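You operate a simulated robot arm through the tools that you are given. There is no shell and no other tool. Be economical: measure what you need, move in short steps, check, and stop when the job is done.

The job below is to be done with a simulated robot arm. You get a single attempt, and the scene is never put back.

JOB
Free the tight black key between C3 and B3 on the key frame.
Fine: press all five to find it; rock it on its pins, unlifted, till it comes back up alone; press no key outside that octave.
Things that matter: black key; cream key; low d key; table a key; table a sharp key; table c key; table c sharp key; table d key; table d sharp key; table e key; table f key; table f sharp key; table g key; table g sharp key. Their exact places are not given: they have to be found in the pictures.

Only the result counts: the job must be done as asked and must still hold three seconds after the hand-in. Knocking over, shifting, dropping, spilling or breaking anything else fails it.

ROBOT AND FRAMES
A 6-joint arm with a fingered hand on a trunk, on a base that drives. Base frame: it is fixed to the floor where the robot stands at the start and does not move with it; the origin is under the middle of the robot, x ahead of it, y to its left, z up; the surface under the hand at the start is at about z = 780. Lengths are in mm, angles in rad, forces in N, time in s.
With the tool pointing down near the work surface it reaches from about 220 to 560 mm from the robot's upright axis, wherever it stands. Its first joint turns from -2.897 to 2.897 rad. Places, roughly: low d key [600, 300, 800]; table a key [600, -300, 800]; table a sharp key [600, -300, 800]; table c key [600, -200, 800]; table c sharp key [600, -200, 800]; table d key [600, -200, 800]; table d sharp key [600, -200, 800]; table e key [600, -200, 800]; table f key [600, -200, 800]; table f sharp key [600, -200, 800]; table g key [600, -200, 800]; table g sharp key [600, -300, 800]. Payload 3.1 kg.
The tool frame sits at the grasp point between the pads (the TCP): z along the fingers, y along the line on which they close. The tips reach 22 mm beyond it. Largest opening 132 mm; the body of the gripper starts 60 mm behind the TCP. The gripper is a hand of 4 fingers: y runs from the thumb to the fingers, the wrist lies at [0, 0, -218] in the tool frame.
Orientation is that of the tool frame in the base frame, as [roll, pitch, yaw] about the fixed x, y, z axes, in that order (R = Rz(yaw) Ry(pitch) Rx(roll)). With the fingers straight down and closing along the base's y, the tool's x points along the base's -x, its y along +y and its z along -z.

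CONTROLS
- The arm moves only by the tool servo_tool. Its argument "motion" is a list of rows, each a list of 6 numbers: the turn, a rotation vector about the tool's x, y, z in rad, then the shift along the tool's x, y, z in mm. In form: [[rx, ry, rz, dx, dy, dz], ...]. A call has 1 to 20 rows; each row shifts and turns the commanded pose from where the row before left it, along the tool's axes as they then stand. A row lasts 0.2 s, in which the tool goes at most 50 mm and 0.15 rad; a call with a longer step from one row to the next is refused whole. A pose out of reach is approached as far as the arm can. The call stops where the force on the tool passes 40 N (or 10 N more than at its start, if that is more) or the arm is blocked; 0.2 s more then pass. In this call time passes only in rows, and 0.2 s behind the last. It gives the time, the measured TCP pose, the force on the tool (base axes), the opening and the grip force at its end, in the units of the frame above (readings bear some noise), with the torque about the TCP (base axes, N m) and any sound that the robot's microphone picked up.
- Cameras (640 x 400 px; columns grow to the right, rows downward): "scene" is now at [11.5, 143.5, 1586.9]; the picture's right is [-0.06, -1.00, 0.00], its down [-0.83, 0.05, -0.56] and it looks along [0.56, -0.03, -0.83] (base axes); focal length 251 px, centre (320, 200). "wrist" rides on the gripper at [53, -53, -84] in the tool frame; the picture's right is [0.71, 0.71, 0.00], its down [-0.53, 0.53, -0.67] and it looks along [-0.47, 0.47, 0.74] (tool axes); focal length 247 px, centre (320, 200).
- get_image(camera): a new picture of that camera. The clock stands still meanwhile.
- lift_body(by): slides the trunk up (or, below 0, down) by that many mm; the arm and the scene camera ride with it, the base frame stays. It gives what a move gives, with no picture.
- steer(legs): drives the robot by 1 to 6 legs, each [ahead, left, turn to the left] in mm, mm and rad, along the robot's own axes; the way and the turn of a leg run together, so that a leg with both is an arc; at most 1500 mm and 3.142 rad a leg. The arm and the cameras ride along, it lands a little off, and it stops where it bumps. It gives what a move gives.
- finger_targets(finger1, finger2, finger3, thumb_bend): sets how far each is bent, from 0 (flat) to 1 (curled in); at 0.3 the hand is open as for a grip, at 0.7 the pads meet at the TCP. One left out holds its place. A second passes; each finger stops where it meets its share of the squeeze, and holds until it gets a number again. It is the only way to open and close the hand. It gives what a move gives, with no picture; readings hold the bend of each and the force on the fingers (four entries, about 0 where the hand has none), thumb and palm.
- pan_tilt(pan, tilt): turns the head with the scene camera to pan (to the left, within 2.705 rad either way) and tilt (down, from -0.506 to 1.204), counted from straight ahead of the robot. It gives what a move gives.
- pixel_to_xyz(camera, pixels): there is no depth. For up to 12 entries [column, row, z] of the newest picture of that camera ("zoom" is the newest enlarged one), the place [x, y] in the base frame at which the ray of that pixel passes the height z, good to about 2 mm. The clock stands still meanwhile.
- inspect(camera, box): a new picture of the part [left, top, right, bottom] of that camera's present view, enlarged. The clock stands still meanwhile.
- job_done(): hands the job in; it is judged then, once.

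Work in short steps. Measure before you move; look again where a grasp or a placing could have gone wrong, and mend it. You have 80 turns and 52 pictures in all, those below and enlarged ones among them. Open the gripper and draw the arm clear of the work before you hand the job in, unless the task says otherwise.

The tools are called after "Call:" as a command line: name --pt "numbers of a row" for each row, then --argument value for the rest, lists and objects as JSON in quotes. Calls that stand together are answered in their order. servo_tool: Moves the arm, as the interface text tells. Its arguments: {"type":"object","properties":{"motion":{"type":"array","items":{"type":"array","items":{"type":"number"}}}},"required":["motion"]} The other tools are called the same way: lift_body (by) slides the trunk up or down; finger_targets (finger1, finger2, finger3, thumb_bend) moves the fingers one by one; steer (legs) drives the base; pan_tilt (pan, tilt) turns the head that bears the scene camera; get_image (camera) takes a picture; pixel_to_xyz (camera, pixels) gives the place at which the rays of pixels pass given heights; inspect (camera, box) takes an enlarged picture of a part of a camera's view; job_done () hands the job in.

At the start:

```text
time: 0.0
tcp_pos: [376.1, 59.5, 1027.3]
orientation: [-3.141, 0.0, 3.141]
wrist_force: [0.0, -0.2, 0.2]
wrist_torque: [-0.02, 0.04, 0.01]
finger_gap: 131.9
grip_force: 0.1
shape: jaw
bend: [0.3, 0.3, 0.3, 0.3]
finger forces: [0.1, 0.0, 0.0, 0.0, 0.0, 0.1]
trunk travel left (down, up): [-275.0, 111.0]
robot x, y, heading: [2.1, -2.0, 0.003]
head pan, tilt: [-0.056, 0.976]
```

scene: 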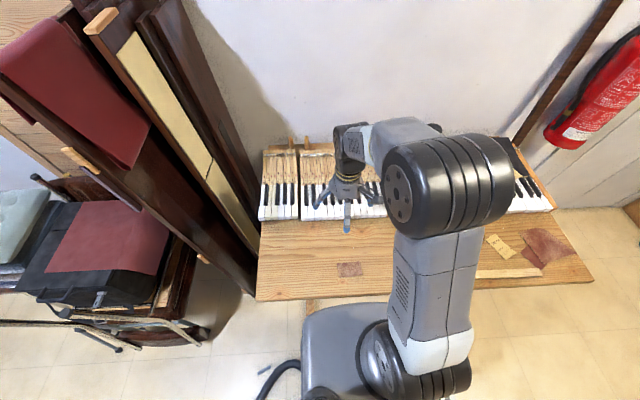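
wrist: 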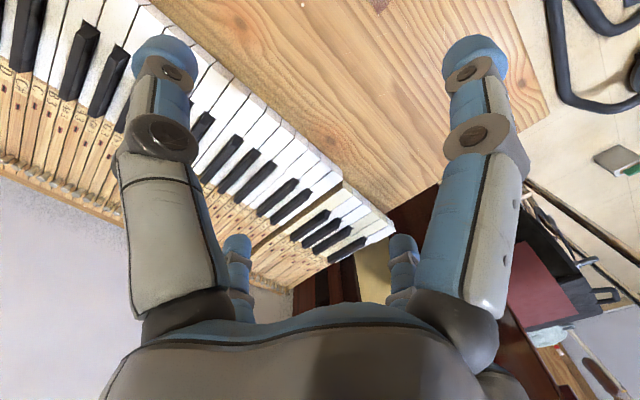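

The scene shows a keyboard on the bench, partly hidden by the arm. I enlarge the keyboard region to see its layout.

Call:
inspect --camera "scene" --box '[250, 130, 410, 230]'

Call:
inspect --camera "scene" --box '[440, 130, 600, 290]'

```text
4.00 times, centred on (330, 180) of scene
```

zoom: 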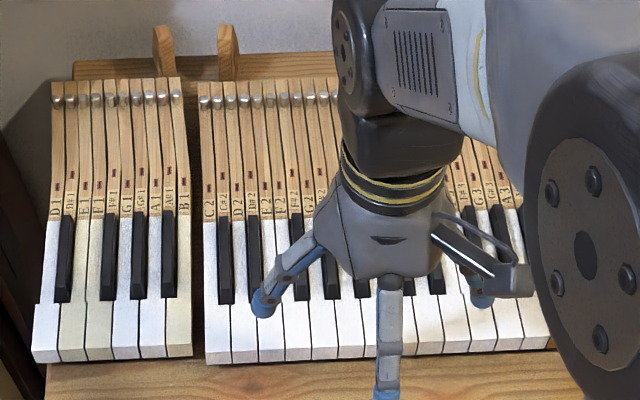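

```text
2.50 times, centred on (520, 210) of scene
```

zoom: 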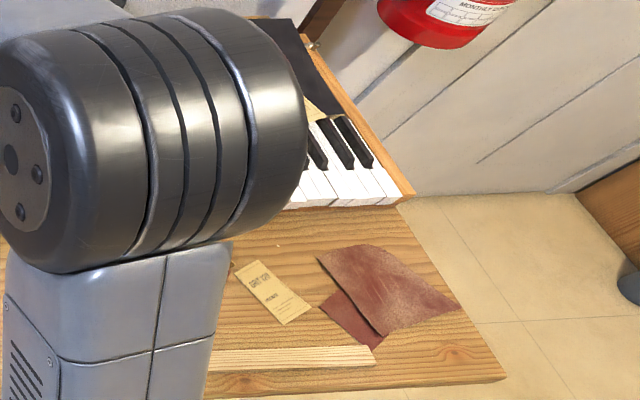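

Labels are printed on the keys (D1.., C2.., …), and the arm hides the C3 octave. I turn the hand 0.785 rad about its axis and move it right, so the wrist camera looks straight at the keyboard.

Call:
servo_tool --pt "0 0 0.131 0 -35 -5" --pt "0 0 0.131 0 -35 -5" --pt "0 0 0.131 0 -35 -5" --pt "0 0 0.131 0 -35 -5" --pt "0 0 0.131 0 0 -5" --pt "0 0 0.13 0 0 -5"

Call:
get_image --camera "wrist"

Call:
get_image --camera "scene"

```text
time: 1.4
tcp_pos: [350.5, -76.5, 1055.6]
orientation: [3.141, 0.001, 2.354]
wrist_force: [0.1, 0.1, -0.3]
wrist_torque: [0.0, 0.04, 0.02]
finger_gap: 131.9
grip_force: 0.1
shape: jaw
bend: [0.3, 0.3, 0.3, 0.3]
finger forces: [0.1, 0.1, 0.1, 0.0, 0.0, 0.0]
trunk travel left (down, up): [-275.0, 111.0]
robot x, y, heading: [0.5, -3.0, -0.002]
head pan, tilt: [-0.056, 0.976]
```

```text
47 pictures are left
```

wrist: 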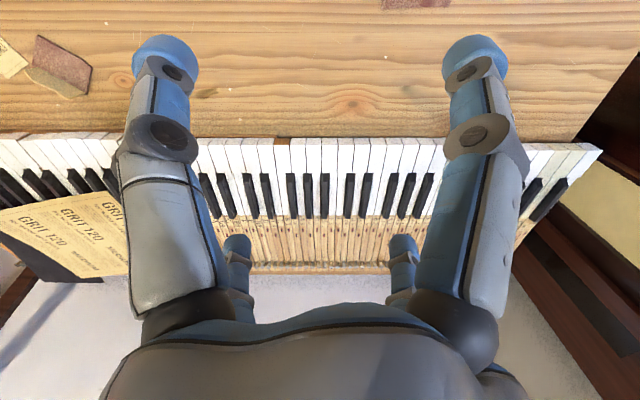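

```text
46 pictures are left
```

scene: 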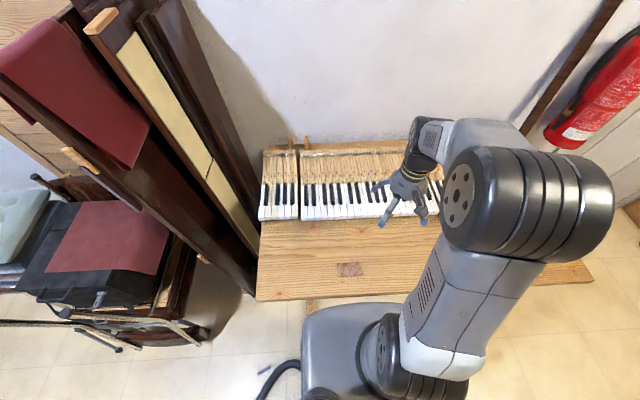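

The wrist view (upside down) shows the whole frame, and the arm now clears the middle. I enlarge the keyboard in both views.

Call:
inspect --camera "scene" --box '[290, 145, 390, 225]'

Call:
inspect --camera "wrist" --box '[190, 120, 450, 280]'

Call:
inspect --camera "scene" --box '[360, 145, 460, 225]'

```text
5.00 times, centred on (340, 185) of scene
```

zoom: 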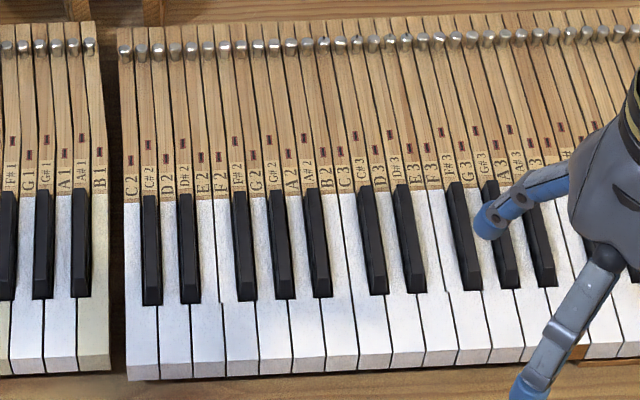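

```text
2.46 times, centred on (320, 200) of wrist
```

zoom: 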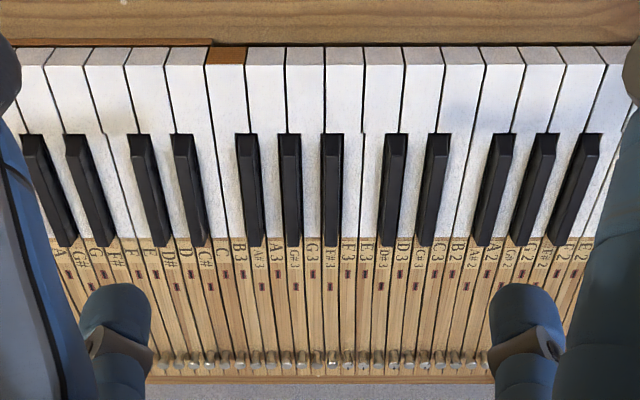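

```text
5.00 times, centred on (410, 185) of scene
```

zoom: 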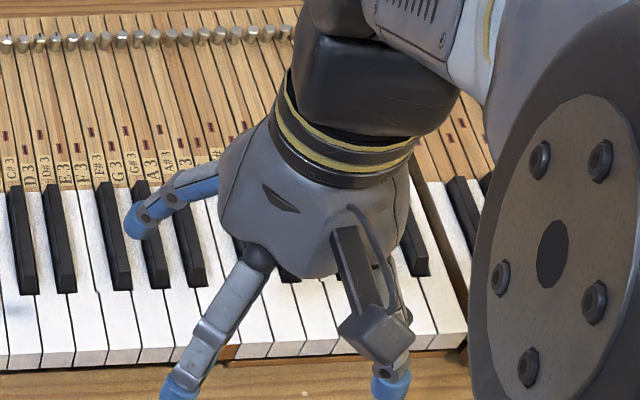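

I identify C#3, D#3, F#3, G#3, A#3. To get the height I cast the front top edges of C#3 (wrist 368.9,174.9; scene 365.4,200) and F#3 from both views at several heights.

Call:
pixel_to_xyz --camera "wrist" --pixels '[[368.9, 174.9, 800], [368.9, 174.9, 830], [325.4, 174.9, 800], [325.4, 174.9, 830], [363.8, 217, 800], [363.8, 217, 830]]'

Call:
pixel_to_xyz --camera "scene" --pixels '[[365.4, 200, 800], [365.4, 200, 830], [383.8, 199, 800], [383.8, 199, 830], [362, 182.8, 800], [362, 182.8, 830]]'

```text
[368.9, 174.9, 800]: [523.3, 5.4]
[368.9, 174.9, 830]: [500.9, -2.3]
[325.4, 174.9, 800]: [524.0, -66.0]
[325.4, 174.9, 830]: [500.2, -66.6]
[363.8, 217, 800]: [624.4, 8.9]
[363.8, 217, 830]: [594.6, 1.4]
```

```text
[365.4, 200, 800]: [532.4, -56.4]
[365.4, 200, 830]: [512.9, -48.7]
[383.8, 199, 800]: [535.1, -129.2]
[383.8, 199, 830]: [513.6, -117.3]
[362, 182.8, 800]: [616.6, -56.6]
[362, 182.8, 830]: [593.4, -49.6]
```

The scene crop was wider than I assumed (128 columns centred on 340), so the scene columns are 351.4 and 369.8. I redo the casts.

Call:
pixel_to_xyz --camera "scene" --pixels '[[351.4, 200, 800], [351.4, 200, 830], [369.8, 198.6, 800], [369.8, 198.6, 830], [349, 182.8, 800], [349, 182.8, 830], [347.5, 216, 800], [347.5, 216, 830]]'

Call:
pixel_to_xyz --camera "wrist" --pixels '[[368.9, 173.6, 800], [368.9, 173.6, 820], [325.4, 173.6, 800], [325.4, 173.6, 820], [364, 216, 800], [364, 216, 820], [366, 139, 800], [366, 139, 820]]'

```text
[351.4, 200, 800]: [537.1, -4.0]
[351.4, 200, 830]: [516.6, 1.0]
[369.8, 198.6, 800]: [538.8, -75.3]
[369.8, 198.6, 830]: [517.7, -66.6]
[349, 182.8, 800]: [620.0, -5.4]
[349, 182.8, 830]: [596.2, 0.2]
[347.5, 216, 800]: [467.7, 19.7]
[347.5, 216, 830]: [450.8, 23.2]
```

```text
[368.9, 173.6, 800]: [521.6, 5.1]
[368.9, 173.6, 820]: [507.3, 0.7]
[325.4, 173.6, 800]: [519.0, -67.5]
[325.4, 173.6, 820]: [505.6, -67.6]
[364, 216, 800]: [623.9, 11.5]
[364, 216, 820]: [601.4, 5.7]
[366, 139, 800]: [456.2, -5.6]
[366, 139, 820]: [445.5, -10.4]
```

Both views agree: black tops are at z≈824, with C#3 at y≈0 and F#3 at y≈-67. I now curl finger 1, finger 3 and the thumb to see which digit is which, keeping finger 2 as a probe.

Call:
finger_targets --finger1 1 --finger2 0.7 --finger3 1 --thumb_bend 0.3

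Call:
get_image --camera "wrist"

Call:
inspect --camera "scene" --box '[340, 130, 460, 230]'

```text
time: 2.4
tcp_pos: [350.9, -76.2, 1055.4]
orientation: [-3.141, 0.0, 2.355]
wrist_force: [-0.2, 0.2, 0.2]
wrist_torque: [-0.01, 0.04, 0.0]
finger_gap: 57.8
grip_force: 0.1
shape: fingers
bend: [0.77, 0.68, 0.77, 0.3]
finger forces: [0.0, 0.0, 0.0, 0.0, 0.1, 0.0]
trunk travel left (down, up): [-275.0, 111.0]
robot x, y, heading: [0.9, 5.4, -0.001]
head pan, tilt: [-0.056, 0.976]
```

```text
42 pictures are left
```

wrist: 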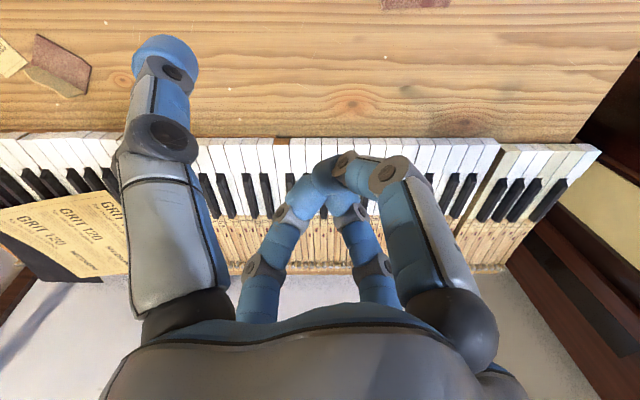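

```text
4.00 times, centred on (400, 180) of scene
```

zoom: 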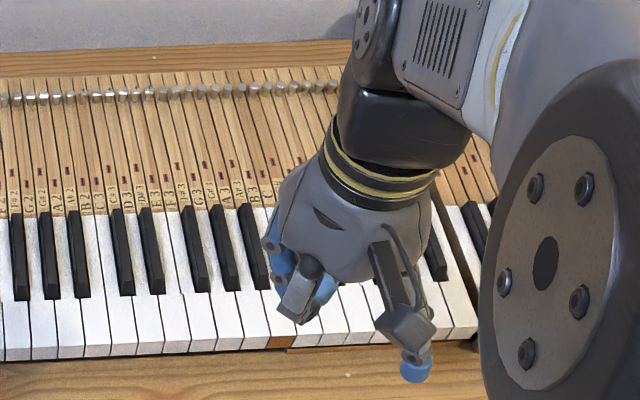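

The left digit in the wrist view is the thumb; the other three sit in a cross round the axis. I try fingers 1 and 3 flat (out of the way) and finger 2 and thumb nearly pinched.

Call:
finger_targets --finger1 0 --finger2 0.65 --finger3 0 --thumb_bend 0.65

Call:
get_image --camera "wrist"

Call:
inspect --camera "scene" --box '[340, 130, 460, 230]'

```text
time: 3.4
tcp_pos: [350.0, -76.1, 1055.1]
orientation: [-3.141, -0.001, 2.356]
wrist_force: [-0.5, -0.2, 0.0]
wrist_torque: [-0.01, 0.0, -0.01]
finger_gap: 85.9
grip_force: 0.1
shape: fingers
bend: [0.01, 0.65, 0.01, 0.65]
finger forces: [0.0, 0.0, 0.0, 0.0, 0.0, 0.0]
trunk travel left (down, up): [-275.0, 111.0]
robot x, y, heading: [0.4, -0.0, -0.003]
head pan, tilt: [-0.056, 0.976]
```

```text
40 pictures are left
```

wrist: 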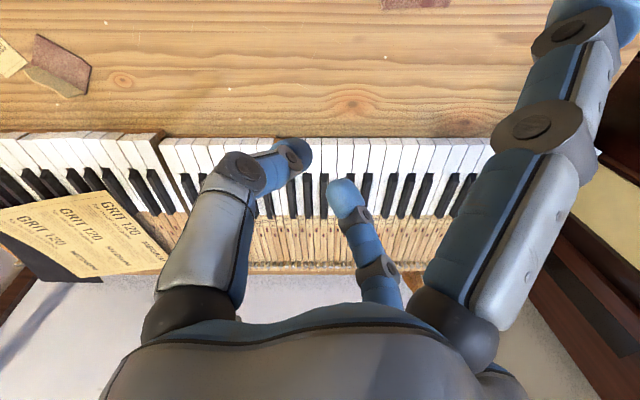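

```text
4.00 times, centred on (400, 180) of scene
```

zoom: 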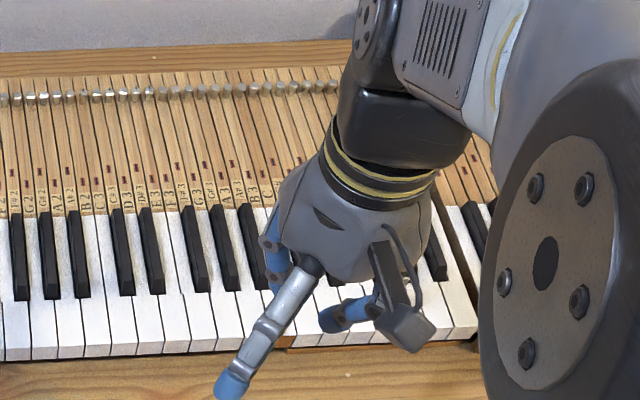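

Flat fingers lie ~20 mm higher than the bent tips, so a lone bent thumb is a good probe. I flatten finger 2, bend the thumb to 0.7, turn back to close along y and come over the keys at z≈900.

Call:
finger_targets --finger1 0 --finger2 0 --finger3 0 --thumb_bend 0.7

Call:
servo_tool --pt "0 0 -0.131 0 0 0" --pt "0 0 -0.131 0 0 0" --pt "0 0 -0.131 0 0 0" --pt "0 0 -0.131 0 0 0" --pt "0 0 -0.131 0 0 0" --pt "0 0 -0.13 0 0 0" --pt "0 0 0 -35 15 30" --pt "0 0 0 -35 15 30" --pt "0 0 0 -35 15 30" --pt "0 0 0 -35 15 30" --pt "0 0 0 -35 15 30"

Call:
get_image --camera "wrist"

Call:
get_image --camera "scene"

```text
time: 4.4
tcp_pos: [350.2, -75.9, 1054.6]
orientation: [-3.14, 0.0, 2.357]
wrist_force: [0.4, -0.2, -0.5]
wrist_torque: [-0.01, -0.02, -0.01]
finger_gap: 84.6
grip_force: 0.0
shape: fingers
bend: [0.01, 0.01, 0.01, 0.7]
finger forces: [0.1, 0.0, 0.1, 0.1, 0.1, 0.1]
trunk travel left (down, up): [-275.0, 111.0]
robot x, y, heading: [-3.8, -1.3, -0.006]
head pan, tilt: [-0.056, 0.976]
```

```text
time: 6.8
tcp_pos: [523.8, -0.5, 904.3]
orientation: [-3.141, -0.002, 3.14]
wrist_force: [-0.3, 0.7, 0.1]
wrist_torque: [0.01, 0.01, 0.02]
finger_gap: 84.8
grip_force: 0.1
shape: fingers
bend: [0.01, 0.01, 0.01, 0.7]
finger forces: [0.0, 0.1, 0.0, 0.1, 0.0, 0.0]
trunk travel left (down, up): [-275.0, 111.0]
robot x, y, heading: [-2.6, -0.8, -0.001]
head pan, tilt: [-0.056, 0.976]
```

```text
38 pictures are left
```

wrist: 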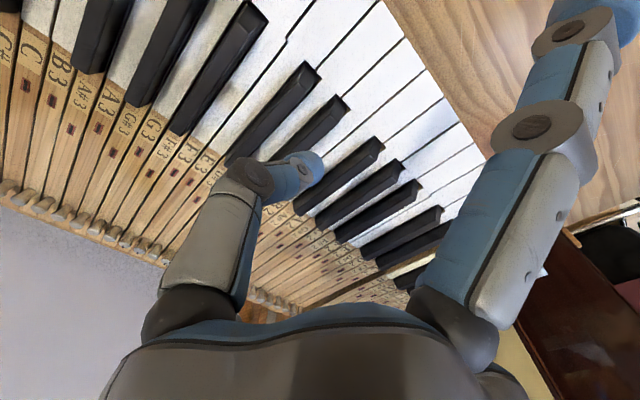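

```text
37 pictures are left
```

scene: 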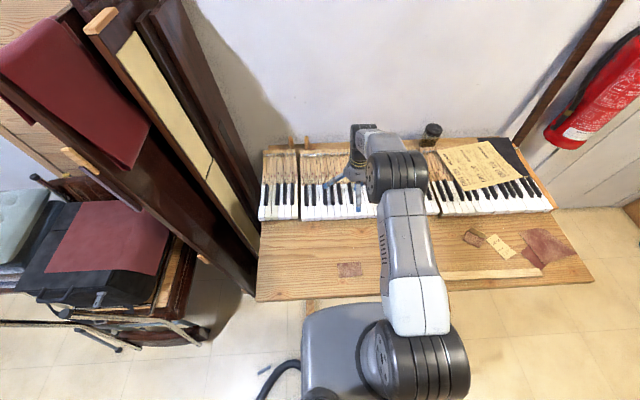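

Front ends of black tops in the wrist view: C#3 ≈(341,101), D#3 ≈(312,72), F#3 ≈(256,11). I also cast points halfway along the ridges.

Call:
pixel_to_xyz --camera "wrist" --pixels '[[341, 101, 824], [312, 72, 824], [256, 11, 824], [290, 96, 824], [228, 51, 824], [172, 45, 824], [107, 28, 824], [376, 142, 824], [180, 125, 824]]'

Call:
inspect --camera "wrist" --box '[40, 0, 360, 200]'

Call:
inspect --camera "scene" --box '[290, 140, 418, 220]'

```text
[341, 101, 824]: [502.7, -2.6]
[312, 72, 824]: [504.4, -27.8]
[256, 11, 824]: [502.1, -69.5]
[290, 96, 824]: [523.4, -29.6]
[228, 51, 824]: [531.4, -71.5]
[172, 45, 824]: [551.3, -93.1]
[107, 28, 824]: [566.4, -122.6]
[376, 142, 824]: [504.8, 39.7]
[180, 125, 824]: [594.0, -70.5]
```

```text
2.00 times, centred on (200, 100) of wrist
```

zoom: 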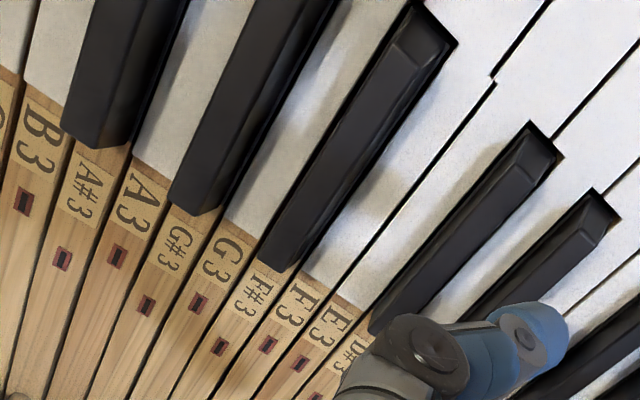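

```text
5.00 times, centred on (354, 180) of scene
```

zoom: 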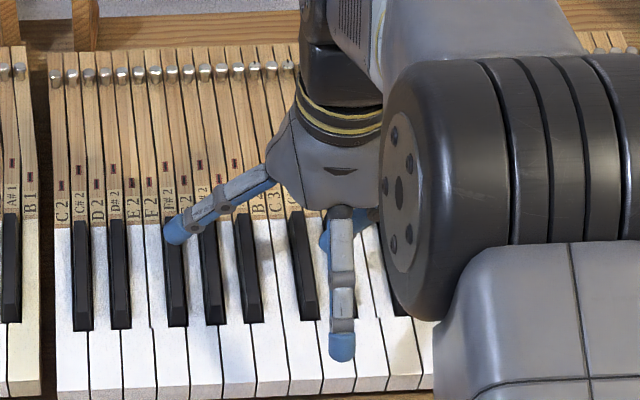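

The thumb tip is about 6 mm to the tool's -y side, so TCP y≈+4 puts it over C#3 (y≈-2.5). I move there at x≈530 and come down to z≈856.

Call:
servo_tool --pt "0 0 0 -7 4.5 0" --pt "0 0 0 0 0 24" --pt "0 0 0 0 0 24"

Call:
get_image --camera "wrist"

```text
time: 7.6
tcp_pos: [530.1, 2.5, 859.1]
orientation: [3.141, 0.0, 3.141]
wrist_force: [0.1, -0.4, -0.4]
wrist_torque: [0.03, -0.03, -0.02]
finger_gap: 84.7
grip_force: 0.5
shape: fingers
bend: [0.01, 0.01, 0.01, 0.7]
finger forces: [0.0, 0.0, 0.0, 0.1, 0.2, 0.0]
trunk travel left (down, up): [-275.0, 111.0]
robot x, y, heading: [2.0, 2.2, -0.002]
head pan, tilt: [-0.056, 0.976]
```

```text
34 pictures are left
```

wrist: 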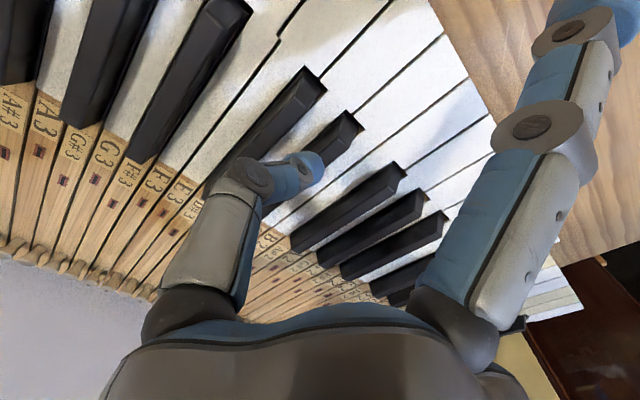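

The tip sits over C#3 (310,165). I go down in small steps to find contact.

Call:
servo_tool --pt "0 0 0 0 0 4" --pt "0 0 0 0 0 4"

Call:
servo_tool --pt "0 0 0 0 0 3"

Call:
servo_tool --pt "0 0 0 0 0 3"

```text
time: 8.2
tcp_pos: [531.6, 3.3, 851.1]
orientation: [3.141, 0.0, -3.14]
wrist_force: [-0.9, -0.3, 0.1]
wrist_torque: [-0.03, 0.02, -0.01]
finger_gap: 84.6
grip_force: 0.0
shape: fingers
bend: [0.01, 0.01, 0.01, 0.7]
finger forces: [0.1, 0.0, 0.0, 0.0, 1.3, 0.0]
trunk travel left (down, up): [-275.0, 111.0]
robot x, y, heading: [-1.1, 0.5, -0.001]
head pan, tilt: [-0.056, 0.976]
```

```text
time: 8.6
tcp_pos: [530.6, 1.7, 850.2]
orientation: [3.141, 0.004, -3.141]
wrist_force: [-2.5, -4.0, 13.1]
wrist_torque: [-0.17, 0.09, -0.01]
finger_gap: 84.4
grip_force: 7.7
shape: fingers
bend: [0.01, 0.01, 0.01, 0.71]
finger forces: [0.1, 0.0, 0.0, 0.0, 15.3, 0.0]
trunk travel left (down, up): [-275.0, 111.0]
robot x, y, heading: [-0.5, -0.5, 0.0]
head pan, tilt: [-0.056, 0.976]
```

```text
time: 9.0
tcp_pos: [530.9, 0.7, 848.2]
orientation: [3.142, 0.009, 3.14]
wrist_force: [-1.4, -10.6, 28.1]
wrist_torque: [-0.36, -0.01, -0.03]
finger_gap: 84.1
grip_force: 17.2
shape: fingers
bend: [0.01, 0.01, 0.01, 0.72]
finger forces: [0.0, 0.0, 0.1, 0.1, 34.4, 0.0]
trunk travel left (down, up): [-275.0, 111.0]
robot x, y, heading: [1.6, 4.4, 0.006]
head pan, tilt: [-0.056, 0.976]
```

28 N after about 4 mm, with a side force. I look before pushing further.

Call:
inspect --camera "wrist" --box '[160, 40, 400, 190]'

```text
2.67 times, centred on (280, 115) of wrist
```

zoom: 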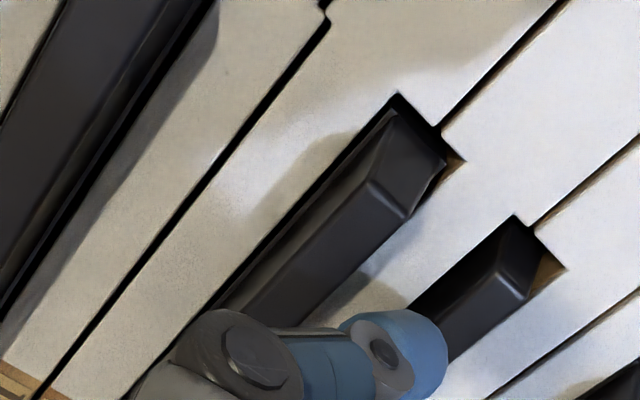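

C#3 looks lower than D#3, so it may be at its bottom. I lift off 20 mm and look at it released.

Call:
servo_tool --pt "0 0 0 0 0 -10" --pt "0 0 0 0 0 -14"

Call:
inspect --camera "wrist" --box '[160, 40, 400, 190]'

```text
time: 9.6
tcp_pos: [531.1, 5.0, 866.7]
orientation: [3.14, -0.003, -3.141]
wrist_force: [0.1, -0.9, 0.7]
wrist_torque: [0.0, -0.01, 0.0]
finger_gap: 84.6
grip_force: 0.1
shape: fingers
bend: [0.01, 0.01, 0.01, 0.7]
finger forces: [0.0, 0.1, 0.1, 0.1, 0.0, 0.0]
trunk travel left (down, up): [-275.0, 111.0]
robot x, y, heading: [-0.0, -0.7, -0.001]
head pan, tilt: [-0.056, 0.976]
```

```text
2.67 times, centred on (280, 115) of wrist
```

zoom: 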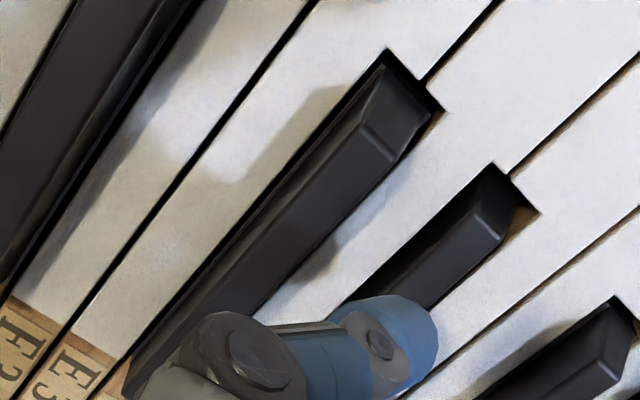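

C#3 still looks low compared with D#3, so it seems to have stayed down. I press D#3 (26 mm to the right) for comparison, as all five must be pressed.

Call:
servo_tool --pt "0 0 0 0 -26 0" --pt "0 0 0 0 0 5" --pt "0 0 0 0 0 4"

Call:
servo_tool --pt "0 0 0 0 0 3"

Call:
servo_tool --pt "0 0 0 0 0 3"

Call:
inspect --camera "wrist" --box '[160, 40, 400, 190]'

```text
time: 10.4
tcp_pos: [531.0, -23.3, 859.7]
orientation: [-3.141, 0.001, -3.141]
wrist_force: [-0.2, 0.1, 0.2]
wrist_torque: [0.02, 0.0, -0.02]
finger_gap: 84.5
grip_force: 0.1
shape: fingers
bend: [0.01, 0.01, 0.01, 0.7]
finger forces: [0.0, 0.1, 0.0, 0.0, 0.1, 0.0]
trunk travel left (down, up): [-275.0, 111.0]
robot x, y, heading: [-3.2, 1.8, -0.0]
head pan, tilt: [-0.056, 0.976]
```

```text
time: 10.8
tcp_pos: [531.7, -22.9, 856.2]
orientation: [-3.14, 0.0, 3.14]
wrist_force: [-0.1, -0.1, 0.3]
wrist_torque: [0.03, 0.02, -0.01]
finger_gap: 84.5
grip_force: 0.1
shape: fingers
bend: [0.01, 0.01, 0.01, 0.7]
finger forces: [0.0, 0.1, 0.0, 0.0, 0.3, 0.1]
trunk travel left (down, up): [-275.0, 111.0]
robot x, y, heading: [-2.2, -1.6, 0.005]
head pan, tilt: [-0.056, 0.976]
```

```text
time: 11.2
tcp_pos: [531.4, -22.8, 854.4]
orientation: [-3.141, -0.001, 3.141]
wrist_force: [-0.6, 0.2, -0.3]
wrist_torque: [0.0, 0.0, 0.04]
finger_gap: 84.7
grip_force: 0.2
shape: fingers
bend: [0.01, 0.01, 0.01, 0.7]
finger forces: [0.0, 0.1, 0.0, 0.0, 0.4, 0.0]
trunk travel left (down, up): [-275.0, 111.0]
robot x, y, heading: [-1.1, 6.1, 0.001]
head pan, tilt: [-0.056, 0.976]
```

```text
2.67 times, centred on (280, 115) of wrist
```

zoom: 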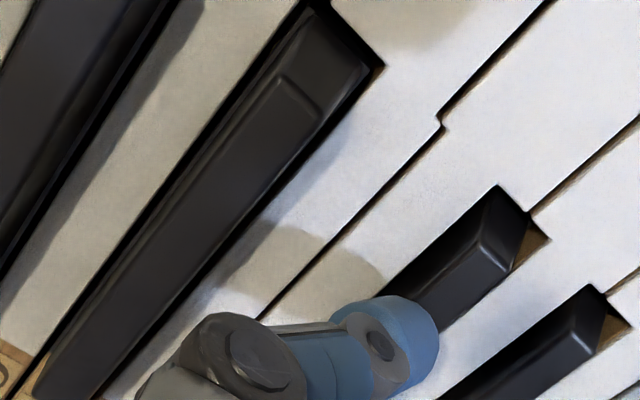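

Light force (0.4 N) and the key goes down easily. I continue to the bottom at ≈850.

Call:
servo_tool --pt "0 0 0 0 0 3"

Call:
servo_tool --pt "0 0 0 0 0 2"

```text
time: 11.6
tcp_pos: [531.2, -24.3, 850.8]
orientation: [3.141, 0.003, -3.141]
wrist_force: [-0.6, -1.2, 5.3]
wrist_torque: [-0.06, 0.02, -0.03]
finger_gap: 84.3
grip_force: 2.9
shape: fingers
bend: [0.01, 0.01, 0.01, 0.71]
finger forces: [0.0, 0.0, 0.0, 0.0, 5.4, 0.1]
trunk travel left (down, up): [-275.0, 111.0]
robot x, y, heading: [-1.3, -0.8, -0.001]
head pan, tilt: [-0.056, 0.976]
```

```text
time: 12.0
tcp_pos: [531.2, -23.2, 850.1]
orientation: [3.14, 0.004, -3.14]
wrist_force: [0.0, -5.0, 15.5]
wrist_torque: [-0.18, -0.06, -0.02]
finger_gap: 84.3
grip_force: 7.1
shape: fingers
bend: [0.01, 0.01, 0.01, 0.71]
finger forces: [0.1, 0.0, 0.0, 0.0, 14.9, 0.0]
trunk travel left (down, up): [-275.0, 111.0]
robot x, y, heading: [-1.3, -0.9, -0.002]
head pan, tilt: [-0.056, 0.976]
```

D#3 bottomed at about 851. I lift and look at both.

Call:
servo_tool --pt "0 0 0 0 0 -7" --pt "0 0 0 0 0 -12"

Call:
inspect --camera "wrist" --box '[160, 40, 480, 240]'

```text
time: 12.6
tcp_pos: [530.9, -23.8, 867.1]
orientation: [3.141, -0.003, 3.141]
wrist_force: [-0.2, -0.5, 0.1]
wrist_torque: [0.04, -0.02, 0.03]
finger_gap: 84.4
grip_force: 0.0
shape: fingers
bend: [0.01, 0.01, 0.01, 0.7]
finger forces: [0.0, 0.1, 0.0, 0.0, 0.0, 0.1]
trunk travel left (down, up): [-275.0, 111.0]
robot x, y, heading: [-2.6, 1.5, 0.001]
head pan, tilt: [-0.056, 0.976]
```

```text
2.00 times, centred on (320, 140) of wrist
```

zoom: 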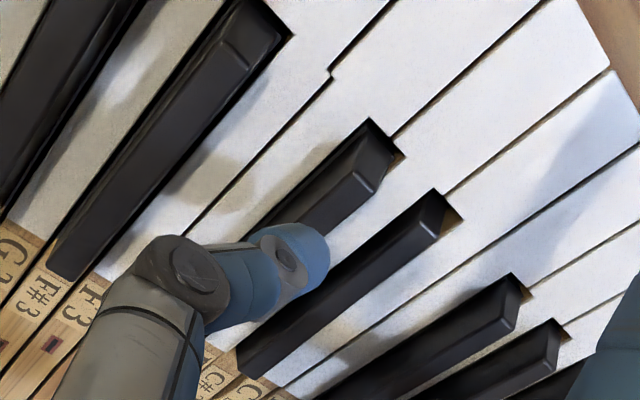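

C#3's front face looks lower than D#3 and A#2. I press F#3 next (41.5 mm further right), to the same depth, checking the alignment first.

Call:
servo_tool --pt "0 0 0 0 -41.5 0" --pt "0 0 0 0 0 5" --pt "0 0 0 0 0 2"

Call:
inspect --camera "wrist" --box '[160, 40, 480, 240]'

```text
time: 13.4
tcp_pos: [531.9, -65.5, 861.8]
orientation: [-3.141, 0.0, 3.141]
wrist_force: [-0.4, 0.2, -0.1]
wrist_torque: [-0.05, -0.01, -0.01]
finger_gap: 84.5
grip_force: 0.0
shape: fingers
bend: [0.01, 0.01, 0.01, 0.7]
finger forces: [0.1, 0.0, 0.0, 0.0, 0.1, 0.1]
trunk travel left (down, up): [-275.0, 111.0]
robot x, y, heading: [-1.4, -1.0, 0.001]
head pan, tilt: [-0.056, 0.976]
```

```text
2.00 times, centred on (320, 140) of wrist
```

zoom: 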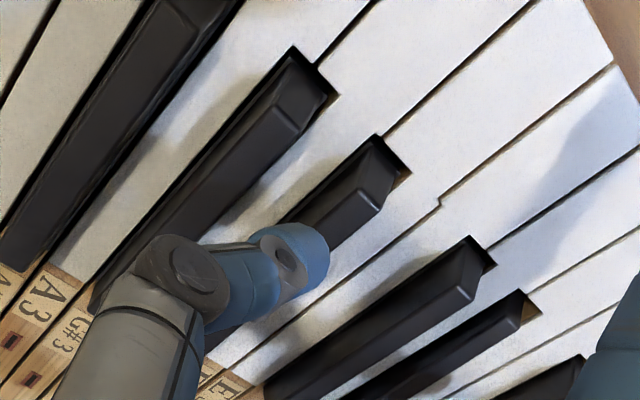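

F#3 is under the tip, and C#3 (525,310) clearly sits lower than D#3 (480,265). I press F#3, lift, then move on to G#3 at -28 mm.

Call:
servo_tool --pt "0 0 0 0 0 4" --pt "0 0 0 0 0 4" --pt "0 0 0 0 0 3.5"

Call:
servo_tool --pt "0 0 0 0 0 -6.5" --pt "0 0 0 0 0 -12" --pt "0 0 0 0 -27.5 0" --pt "0 0 0 0 0 7"

Call:
inspect --camera "wrist" --box '[160, 40, 480, 240]'

```text
time: 14.2
tcp_pos: [532.2, -66.6, 851.5]
orientation: [-3.14, 0.004, 3.142]
wrist_force: [-0.9, -3.6, 12.7]
wrist_torque: [-0.14, -0.04, -0.01]
finger_gap: 84.3
grip_force: 6.0
shape: fingers
bend: [0.01, 0.01, 0.01, 0.71]
finger forces: [0.0, 0.0, 0.0, 0.1, 12.0, 0.0]
trunk travel left (down, up): [-275.0, 111.0]
robot x, y, heading: [5.6, -2.9, -0.001]
head pan, tilt: [-0.056, 0.976]
```

```text
time: 15.2
tcp_pos: [531.3, -91.5, 859.7]
orientation: [3.141, 0.0, -3.141]
wrist_force: [-0.6, 0.4, -1.0]
wrist_torque: [0.0, 0.0, -0.01]
finger_gap: 84.5
grip_force: 0.1
shape: fingers
bend: [0.01, 0.01, 0.01, 0.7]
finger forces: [0.0, 0.1, 0.1, 0.0, 0.0, 0.1]
trunk travel left (down, up): [-275.0, 111.0]
robot x, y, heading: [2.8, -2.0, 0.001]
head pan, tilt: [-0.056, 0.976]
```

```text
2.00 times, centred on (320, 140) of wrist
```

zoom: 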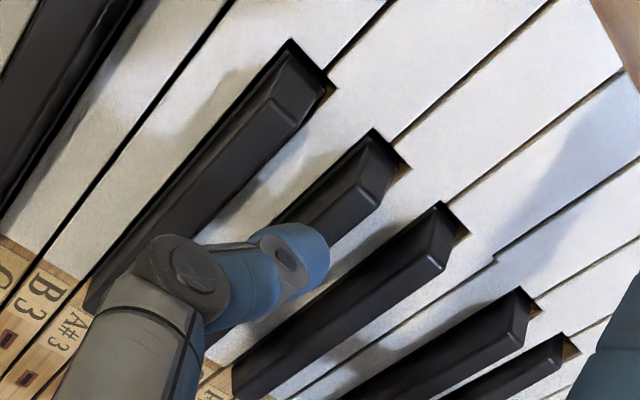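

G#3 is under the tip. I press it, lift, and shift to A#3 (28 mm right).

Call:
servo_tool --pt "0 0 0 0 0 4" --pt "0 0 0 0 0 4" --pt "0 0 0 0 0 3.5"

Call:
servo_tool --pt "0 0 0 0 0 -6.5" --pt "0 0 0 0 0 -12" --pt "0 0 0 0 -27.5 0" --pt "0 0 0 0 0 7"

Call:
inspect --camera "wrist" --box '[160, 40, 480, 240]'

```text
time: 16.0
tcp_pos: [530.9, -91.5, 851.0]
orientation: [-3.141, 0.005, -3.14]
wrist_force: [-1.1, -4.0, 11.6]
wrist_torque: [-0.16, 0.01, -0.02]
finger_gap: 84.2
grip_force: 5.8
shape: fingers
bend: [0.01, 0.01, 0.01, 0.71]
finger forces: [0.1, 0.0, 0.0, 0.1, 11.4, 0.0]
trunk travel left (down, up): [-275.0, 111.0]
robot x, y, heading: [-2.6, -0.8, -0.001]
head pan, tilt: [-0.056, 0.976]
```

```text
time: 17.0
tcp_pos: [532.1, -117.8, 861.0]
orientation: [3.141, 0.001, 3.141]
wrist_force: [-0.2, -0.2, -1.0]
wrist_torque: [0.0, 0.02, -0.02]
finger_gap: 84.4
grip_force: 0.0
shape: fingers
bend: [0.01, 0.01, 0.01, 0.7]
finger forces: [0.1, 0.1, 0.0, 0.1, 0.0, 0.0]
trunk travel left (down, up): [-275.0, 111.0]
robot x, y, heading: [-0.1, -1.0, 0.001]
head pan, tilt: [-0.056, 0.976]
```

```text
2.00 times, centred on (320, 140) of wrist
```

zoom: 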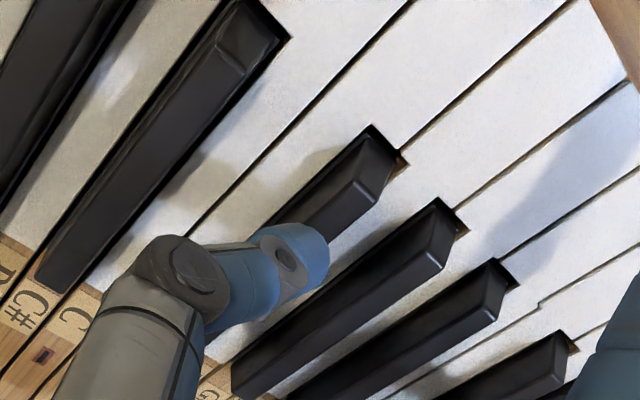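

G#3 (435,240) and F#3 (490,295) stand tall. I press A#3, lift high, and look at all five.

Call:
servo_tool --pt "0 0 0 0 0 4" --pt "0 0 0 0 0 4" --pt "0 0 0 0 0 3.5"

Call:
servo_tool --pt "0 0 0 0 0 -6.5" --pt "0 0 0 0 0 -12" --pt "0 0 0 0 30 -20" --pt "0 0 0 0 30 0" --pt "0 0 0 0 30 0"

Call:
get_image --camera "wrist"

Call:
inspect --camera "scene" --box '[310, 165, 390, 215]'

```text
time: 17.8
tcp_pos: [532.7, -119.3, 850.3]
orientation: [-3.139, 0.004, 3.141]
wrist_force: [-0.1, -2.9, 9.4]
wrist_torque: [-0.11, -0.01, -0.02]
finger_gap: 84.6
grip_force: 5.1
shape: fingers
bend: [0.01, 0.01, 0.01, 0.71]
finger forces: [0.0, 0.1, 0.0, 0.1, 10.0, 0.1]
trunk travel left (down, up): [-275.0, 111.0]
robot x, y, heading: [-3.2, 1.6, 0.003]
head pan, tilt: [-0.056, 0.976]
```

```text
time: 19.0
tcp_pos: [530.3, -26.1, 889.8]
orientation: [-3.139, 0.0, -3.141]
wrist_force: [0.9, 0.9, 0.3]
wrist_torque: [-0.01, 0.04, 0.02]
finger_gap: 84.5
grip_force: 0.0
shape: fingers
bend: [0.01, 0.01, 0.01, 0.7]
finger forces: [0.0, 0.0, 0.1, 0.1, 0.0, 0.0]
trunk travel left (down, up): [-275.0, 111.0]
robot x, y, heading: [4.3, -1.9, 0.002]
head pan, tilt: [-0.056, 0.976]
```

```text
26 pictures are left
```

wrist: 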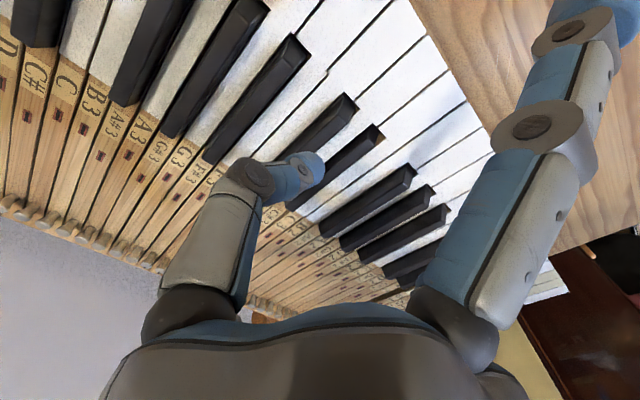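

```text
8.00 times, centred on (350, 190) of scene
```

zoom: 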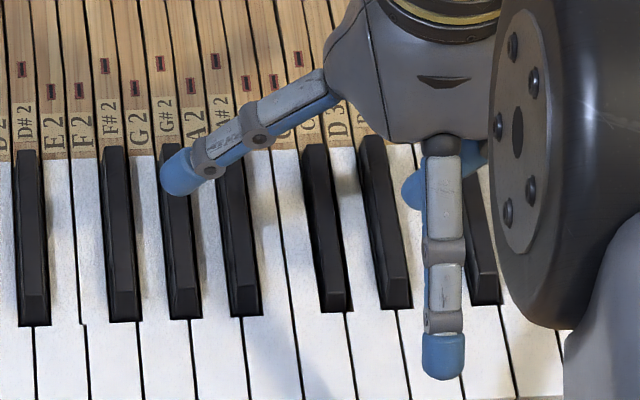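

C#3 (front face short at (335,300) in the scene zoom) stays down: it is the tight key; the others came back. I form a narrow thumb–finger 2 straddle and go over C#3 at z≈880 to check the alignment.

Call:
finger_targets --finger1 0 --finger2 0.64 --finger3 0 --thumb_bend 0.64

Call:
servo_tool --pt "0 0 0 -13 23.5 5" --pt "0 0 0 0 0 5"

Call:
inspect --camera "wrist" --box '[160, 40, 480, 240]'

```text
time: 20.0
tcp_pos: [530.4, -27.4, 888.5]
orientation: [-3.141, 0.0, 3.142]
wrist_force: [0.0, 0.4, -0.1]
wrist_torque: [-0.04, 0.02, 0.03]
finger_gap: 86.6
grip_force: 0.0
shape: fingers
bend: [0.01, 0.64, 0.01, 0.64]
finger forces: [0.0, 0.1, 0.0, 0.1, 0.0, 0.0]
trunk travel left (down, up): [-275.0, 111.0]
robot x, y, heading: [3.1, 2.5, 0.004]
head pan, tilt: [-0.056, 0.976]
```

```text
time: 20.6
tcp_pos: [544.1, -5.0, 878.4]
orientation: [-3.141, -0.002, 3.141]
wrist_force: [-0.2, -0.5, -0.7]
wrist_torque: [0.01, 0.01, 0.01]
finger_gap: 86.5
grip_force: 0.0
shape: fingers
bend: [0.01, 0.64, 0.01, 0.64]
finger forces: [0.1, 0.0, 0.0, 0.0, 0.0, 0.1]
trunk travel left (down, up): [-275.0, 111.0]
robot x, y, heading: [4.1, -0.8, 0.006]
head pan, tilt: [-0.056, 0.976]
```

```text
2.00 times, centred on (320, 140) of wrist
```

zoom: 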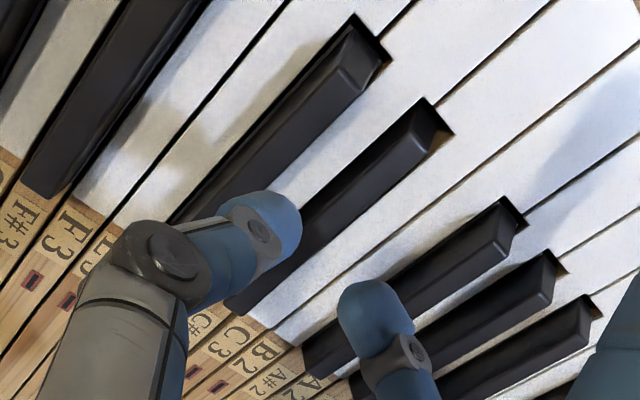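

I cast the C#3 ridge centre (zoom ≈(330,222)) and D#3 ridge at likely heights to refine y.

Call:
pixel_to_xyz --camera "zoom" --pixels '[[325, 226, 818], [325, 226, 826], [405, 146, 818], [405, 146, 826], [270, 166, 824], [270, 166, 832], [340, 92, 824], [340, 92, 832]]'

Call:
inspect --camera "scene" --box '[310, 165, 390, 215]'

```text
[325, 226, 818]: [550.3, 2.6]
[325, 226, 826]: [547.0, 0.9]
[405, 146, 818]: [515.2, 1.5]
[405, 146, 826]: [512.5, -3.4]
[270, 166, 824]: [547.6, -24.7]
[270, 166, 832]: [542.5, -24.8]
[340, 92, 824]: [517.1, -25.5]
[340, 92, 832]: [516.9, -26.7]
```

```text
8.00 times, centred on (350, 190) of scene
```

zoom: 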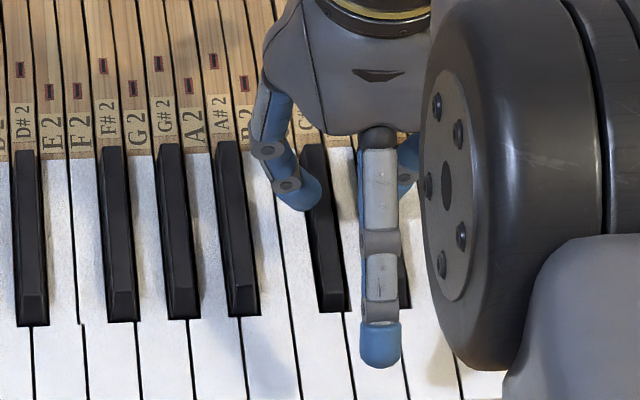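

C#3 is at y≈+0.5 and the hand at ≈-4.5. I shift 4.5 mm left and go down to z≈860, then check.

Call:
servo_tool --pt "0 0 0 0 4.5 9" --pt "0 0 0 0 0 9"

Call:
inspect --camera "wrist" --box '[160, 40, 480, 240]'

```text
time: 21.2
tcp_pos: [544.1, 1.2, 859.5]
orientation: [-3.14, -0.001, -3.141]
wrist_force: [-0.3, -0.2, 0.3]
wrist_torque: [0.02, 0.01, -0.02]
finger_gap: 86.2
grip_force: 0.0
shape: fingers
bend: [0.01, 0.64, 0.01, 0.64]
finger forces: [0.1, 0.0, 0.0, 0.0, 0.0, 0.0]
trunk travel left (down, up): [-275.0, 111.0]
robot x, y, heading: [-0.2, -0.0, -0.001]
head pan, tilt: [-0.056, 0.976]
```

```text
2.00 times, centred on (320, 140) of wrist
```

zoom: 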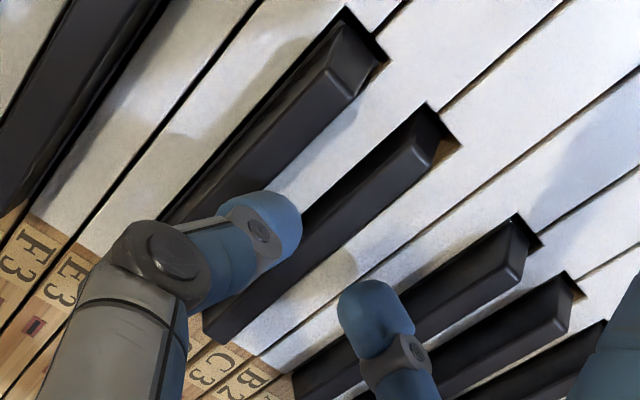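

At bend 0.64 the thumb would sit partly over D#3; 0.67 centres it in the gap (≈-12 mm). I set that, then go down to z≈851.

Call:
finger_targets --finger2 0.67 --thumb_bend 0.67

Call:
servo_tool --pt "0 0 0 0 0 4" --pt "0 0 0 0 0 4"

Call:
inspect --camera "wrist" --box '[160, 40, 480, 240]'

```text
time: 22.2
tcp_pos: [544.6, -0.3, 860.6]
orientation: [3.141, 0.001, 3.141]
wrist_force: [-0.1, 0.2, -1.0]
wrist_torque: [-0.01, -0.03, 0.0]
finger_gap: 85.1
grip_force: 0.0
shape: fingers
bend: [0.01, 0.67, 0.01, 0.67]
finger forces: [0.1, 0.1, 0.0, 0.1, 0.0, 0.0]
trunk travel left (down, up): [-275.0, 111.0]
robot x, y, heading: [-1.1, 0.2, -0.001]
head pan, tilt: [-0.056, 0.976]
```

```text
time: 22.8
tcp_pos: [544.8, 1.4, 852.0]
orientation: [-3.141, 0.0, -3.14]
wrist_force: [0.2, 0.2, 0.5]
wrist_torque: [-0.01, -0.02, -0.01]
finger_gap: 85.3
grip_force: 0.1
shape: fingers
bend: [0.01, 0.67, 0.01, 0.67]
finger forces: [0.1, 0.0, 0.0, 0.0, 0.1, 0.0]
trunk travel left (down, up): [-275.0, 111.0]
robot x, y, heading: [0.9, -2.0, -0.001]
head pan, tilt: [-0.056, 0.976]
```

```text
2.00 times, centred on (320, 140) of wrist
```

zoom: 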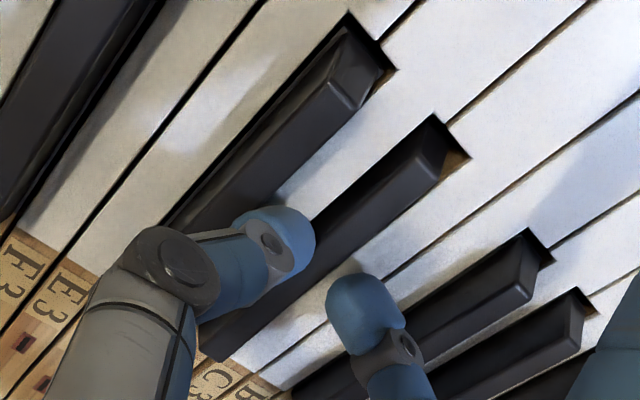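

The tips straddle C#3 with no contact. I lower in 2 mm steps watching for force from the white keys.

Call:
servo_tool --pt "0 0 0 0 0 2"

Call:
servo_tool --pt "0 0 0 0 0 2"

Call:
inspect --camera "wrist" --box '[160, 40, 480, 240]'

```text
time: 23.2
tcp_pos: [545.8, 0.6, 849.5]
orientation: [3.14, 0.001, -3.141]
wrist_force: [0.3, -0.3, -0.1]
wrist_torque: [-0.01, 0.02, 0.0]
finger_gap: 85.4
grip_force: 0.0
shape: fingers
bend: [0.01, 0.67, 0.01, 0.67]
finger forces: [0.0, 0.0, 0.0, 0.1, 0.1, 0.1]
trunk travel left (down, up): [-275.0, 111.0]
robot x, y, heading: [-0.9, 1.9, 0.001]
head pan, tilt: [-0.056, 0.976]
```

```text
time: 23.6
tcp_pos: [544.7, 0.4, 848.3]
orientation: [3.141, 0.0, 3.142]
wrist_force: [0.3, -1.1, 0.6]
wrist_torque: [-0.01, -0.03, 0.0]
finger_gap: 85.5
grip_force: 0.8
shape: fingers
bend: [0.01, 0.67, 0.01, 0.67]
finger forces: [0.1, 0.5, 0.0, 0.0, 0.4, 0.1]
trunk travel left (down, up): [-275.0, 111.0]
robot x, y, heading: [-1.2, 0.9, 0.002]
head pan, tilt: [-0.056, 0.976]
```

```text
2.00 times, centred on (320, 140) of wrist
```

zoom: 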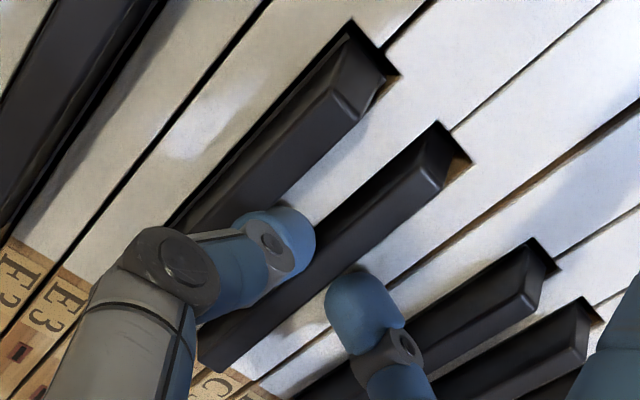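

Finger forces 0.5/0.4 N and a brown line show C3 just lowering, so the tips reach the white keys here. I raise 2 mm at once, and close the straddle towards the key to keep finger 2 well off B2.

Call:
servo_tool --pt "0 0 0 0 0 -2.5"

Call:
finger_targets --finger2 0.69 --thumb_bend 0.69

Call:
inspect --camera "wrist" --box '[160, 40, 480, 240]'

Call:
pixel_to_xyz --camera "zoom" --pixels '[[520, 190, 814], [405, 275, 814], [520, 190, 820], [405, 275, 820]]'

```text
time: 24.0
tcp_pos: [543.5, 0.3, 849.9]
orientation: [-3.142, 0.0, 3.141]
wrist_force: [0.7, 0.2, -0.2]
wrist_torque: [0.01, -0.02, 0.02]
finger_gap: 85.5
grip_force: 0.1
shape: fingers
bend: [0.01, 0.67, 0.01, 0.67]
finger forces: [0.1, 0.0, 0.1, 0.0, 0.1, 0.0]
trunk travel left (down, up): [-275.0, 111.0]
robot x, y, heading: [-0.9, -3.7, -0.005]
head pan, tilt: [-0.056, 0.976]
```

```text
time: 25.0
tcp_pos: [543.0, 0.5, 851.3]
orientation: [-3.141, 0.001, -3.141]
wrist_force: [0.0, 0.3, -0.2]
wrist_torque: [0.0, -0.02, 0.0]
finger_gap: 85.1
grip_force: 0.4
shape: fingers
bend: [0.01, 0.68, 0.01, 0.69]
finger forces: [0.0, 0.2, 0.0, 0.1, 0.4, 0.0]
trunk travel left (down, up): [-275.0, 111.0]
robot x, y, heading: [1.7, -2.4, 0.006]
head pan, tilt: [-0.056, 0.976]
```

```text
2.00 times, centred on (320, 140) of wrist
```

zoom: 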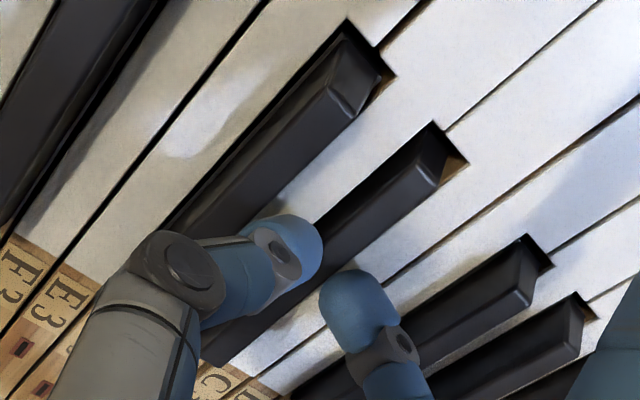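

```text
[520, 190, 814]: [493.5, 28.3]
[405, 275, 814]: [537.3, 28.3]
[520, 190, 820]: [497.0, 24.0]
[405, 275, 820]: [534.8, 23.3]
```

The C3/B2 edge is at y≈25, well clear of finger 2, and both pads now touch C#3 (0.2/0.4 N). I squeeze a little more for a light grip.

Call:
finger_targets --finger2 0.73 --thumb_bend 0.73

Call:
servo_tool --pt "0 0 0 0 1.5 0" --pt "0 0 0 0 1.5 0"

Call:
servo_tool --pt "0 0 0 0 -3 0" --pt "0 0 0 0 -3 0"

```text
time: 26.0
tcp_pos: [543.2, -0.6, 849.4]
orientation: [-3.141, 0.002, 3.141]
wrist_force: [0.3, -0.1, 0.2]
wrist_torque: [0.01, 0.03, -0.02]
finger_gap: 84.2
grip_force: 0.1
shape: fingers
bend: [0.01, 0.72, 0.01, 0.72]
finger forces: [0.0, 0.0, 0.0, 0.0, 0.0, 0.0]
trunk travel left (down, up): [-275.0, 111.0]
robot x, y, heading: [2.5, 2.6, 0.002]
head pan, tilt: [-0.056, 0.976]
```

```text
time: 26.6
tcp_pos: [544.0, 1.3, 851.2]
orientation: [3.141, 0.0, 3.14]
wrist_force: [-1.5, -3.2, 3.8]
wrist_torque: [-0.03, 0.0, -0.03]
finger_gap: 84.2
grip_force: 3.0
shape: fingers
bend: [0.01, 0.72, 0.01, 0.72]
finger forces: [0.1, 0.1, 0.0, 0.0, 6.6, 0.1]
trunk travel left (down, up): [-275.0, 111.0]
robot x, y, heading: [1.8, -1.7, 0.001]
head pan, tilt: [-0.056, 0.976]
```

```text
time: 27.2
tcp_pos: [541.9, -3.1, 850.5]
orientation: [3.14, 0.004, 3.14]
wrist_force: [-1.5, 4.3, 5.0]
wrist_torque: [0.1, 0.0, 0.03]
finger_gap: 84.2
grip_force: 4.2
shape: fingers
bend: [0.01, 0.72, 0.01, 0.72]
finger forces: [0.0, 8.4, 0.1, 0.1, 0.0, 0.1]
trunk travel left (down, up): [-275.0, 111.0]
robot x, y, heading: [-0.5, -0.7, -0.002]
head pan, tilt: [-0.056, 0.976]
```

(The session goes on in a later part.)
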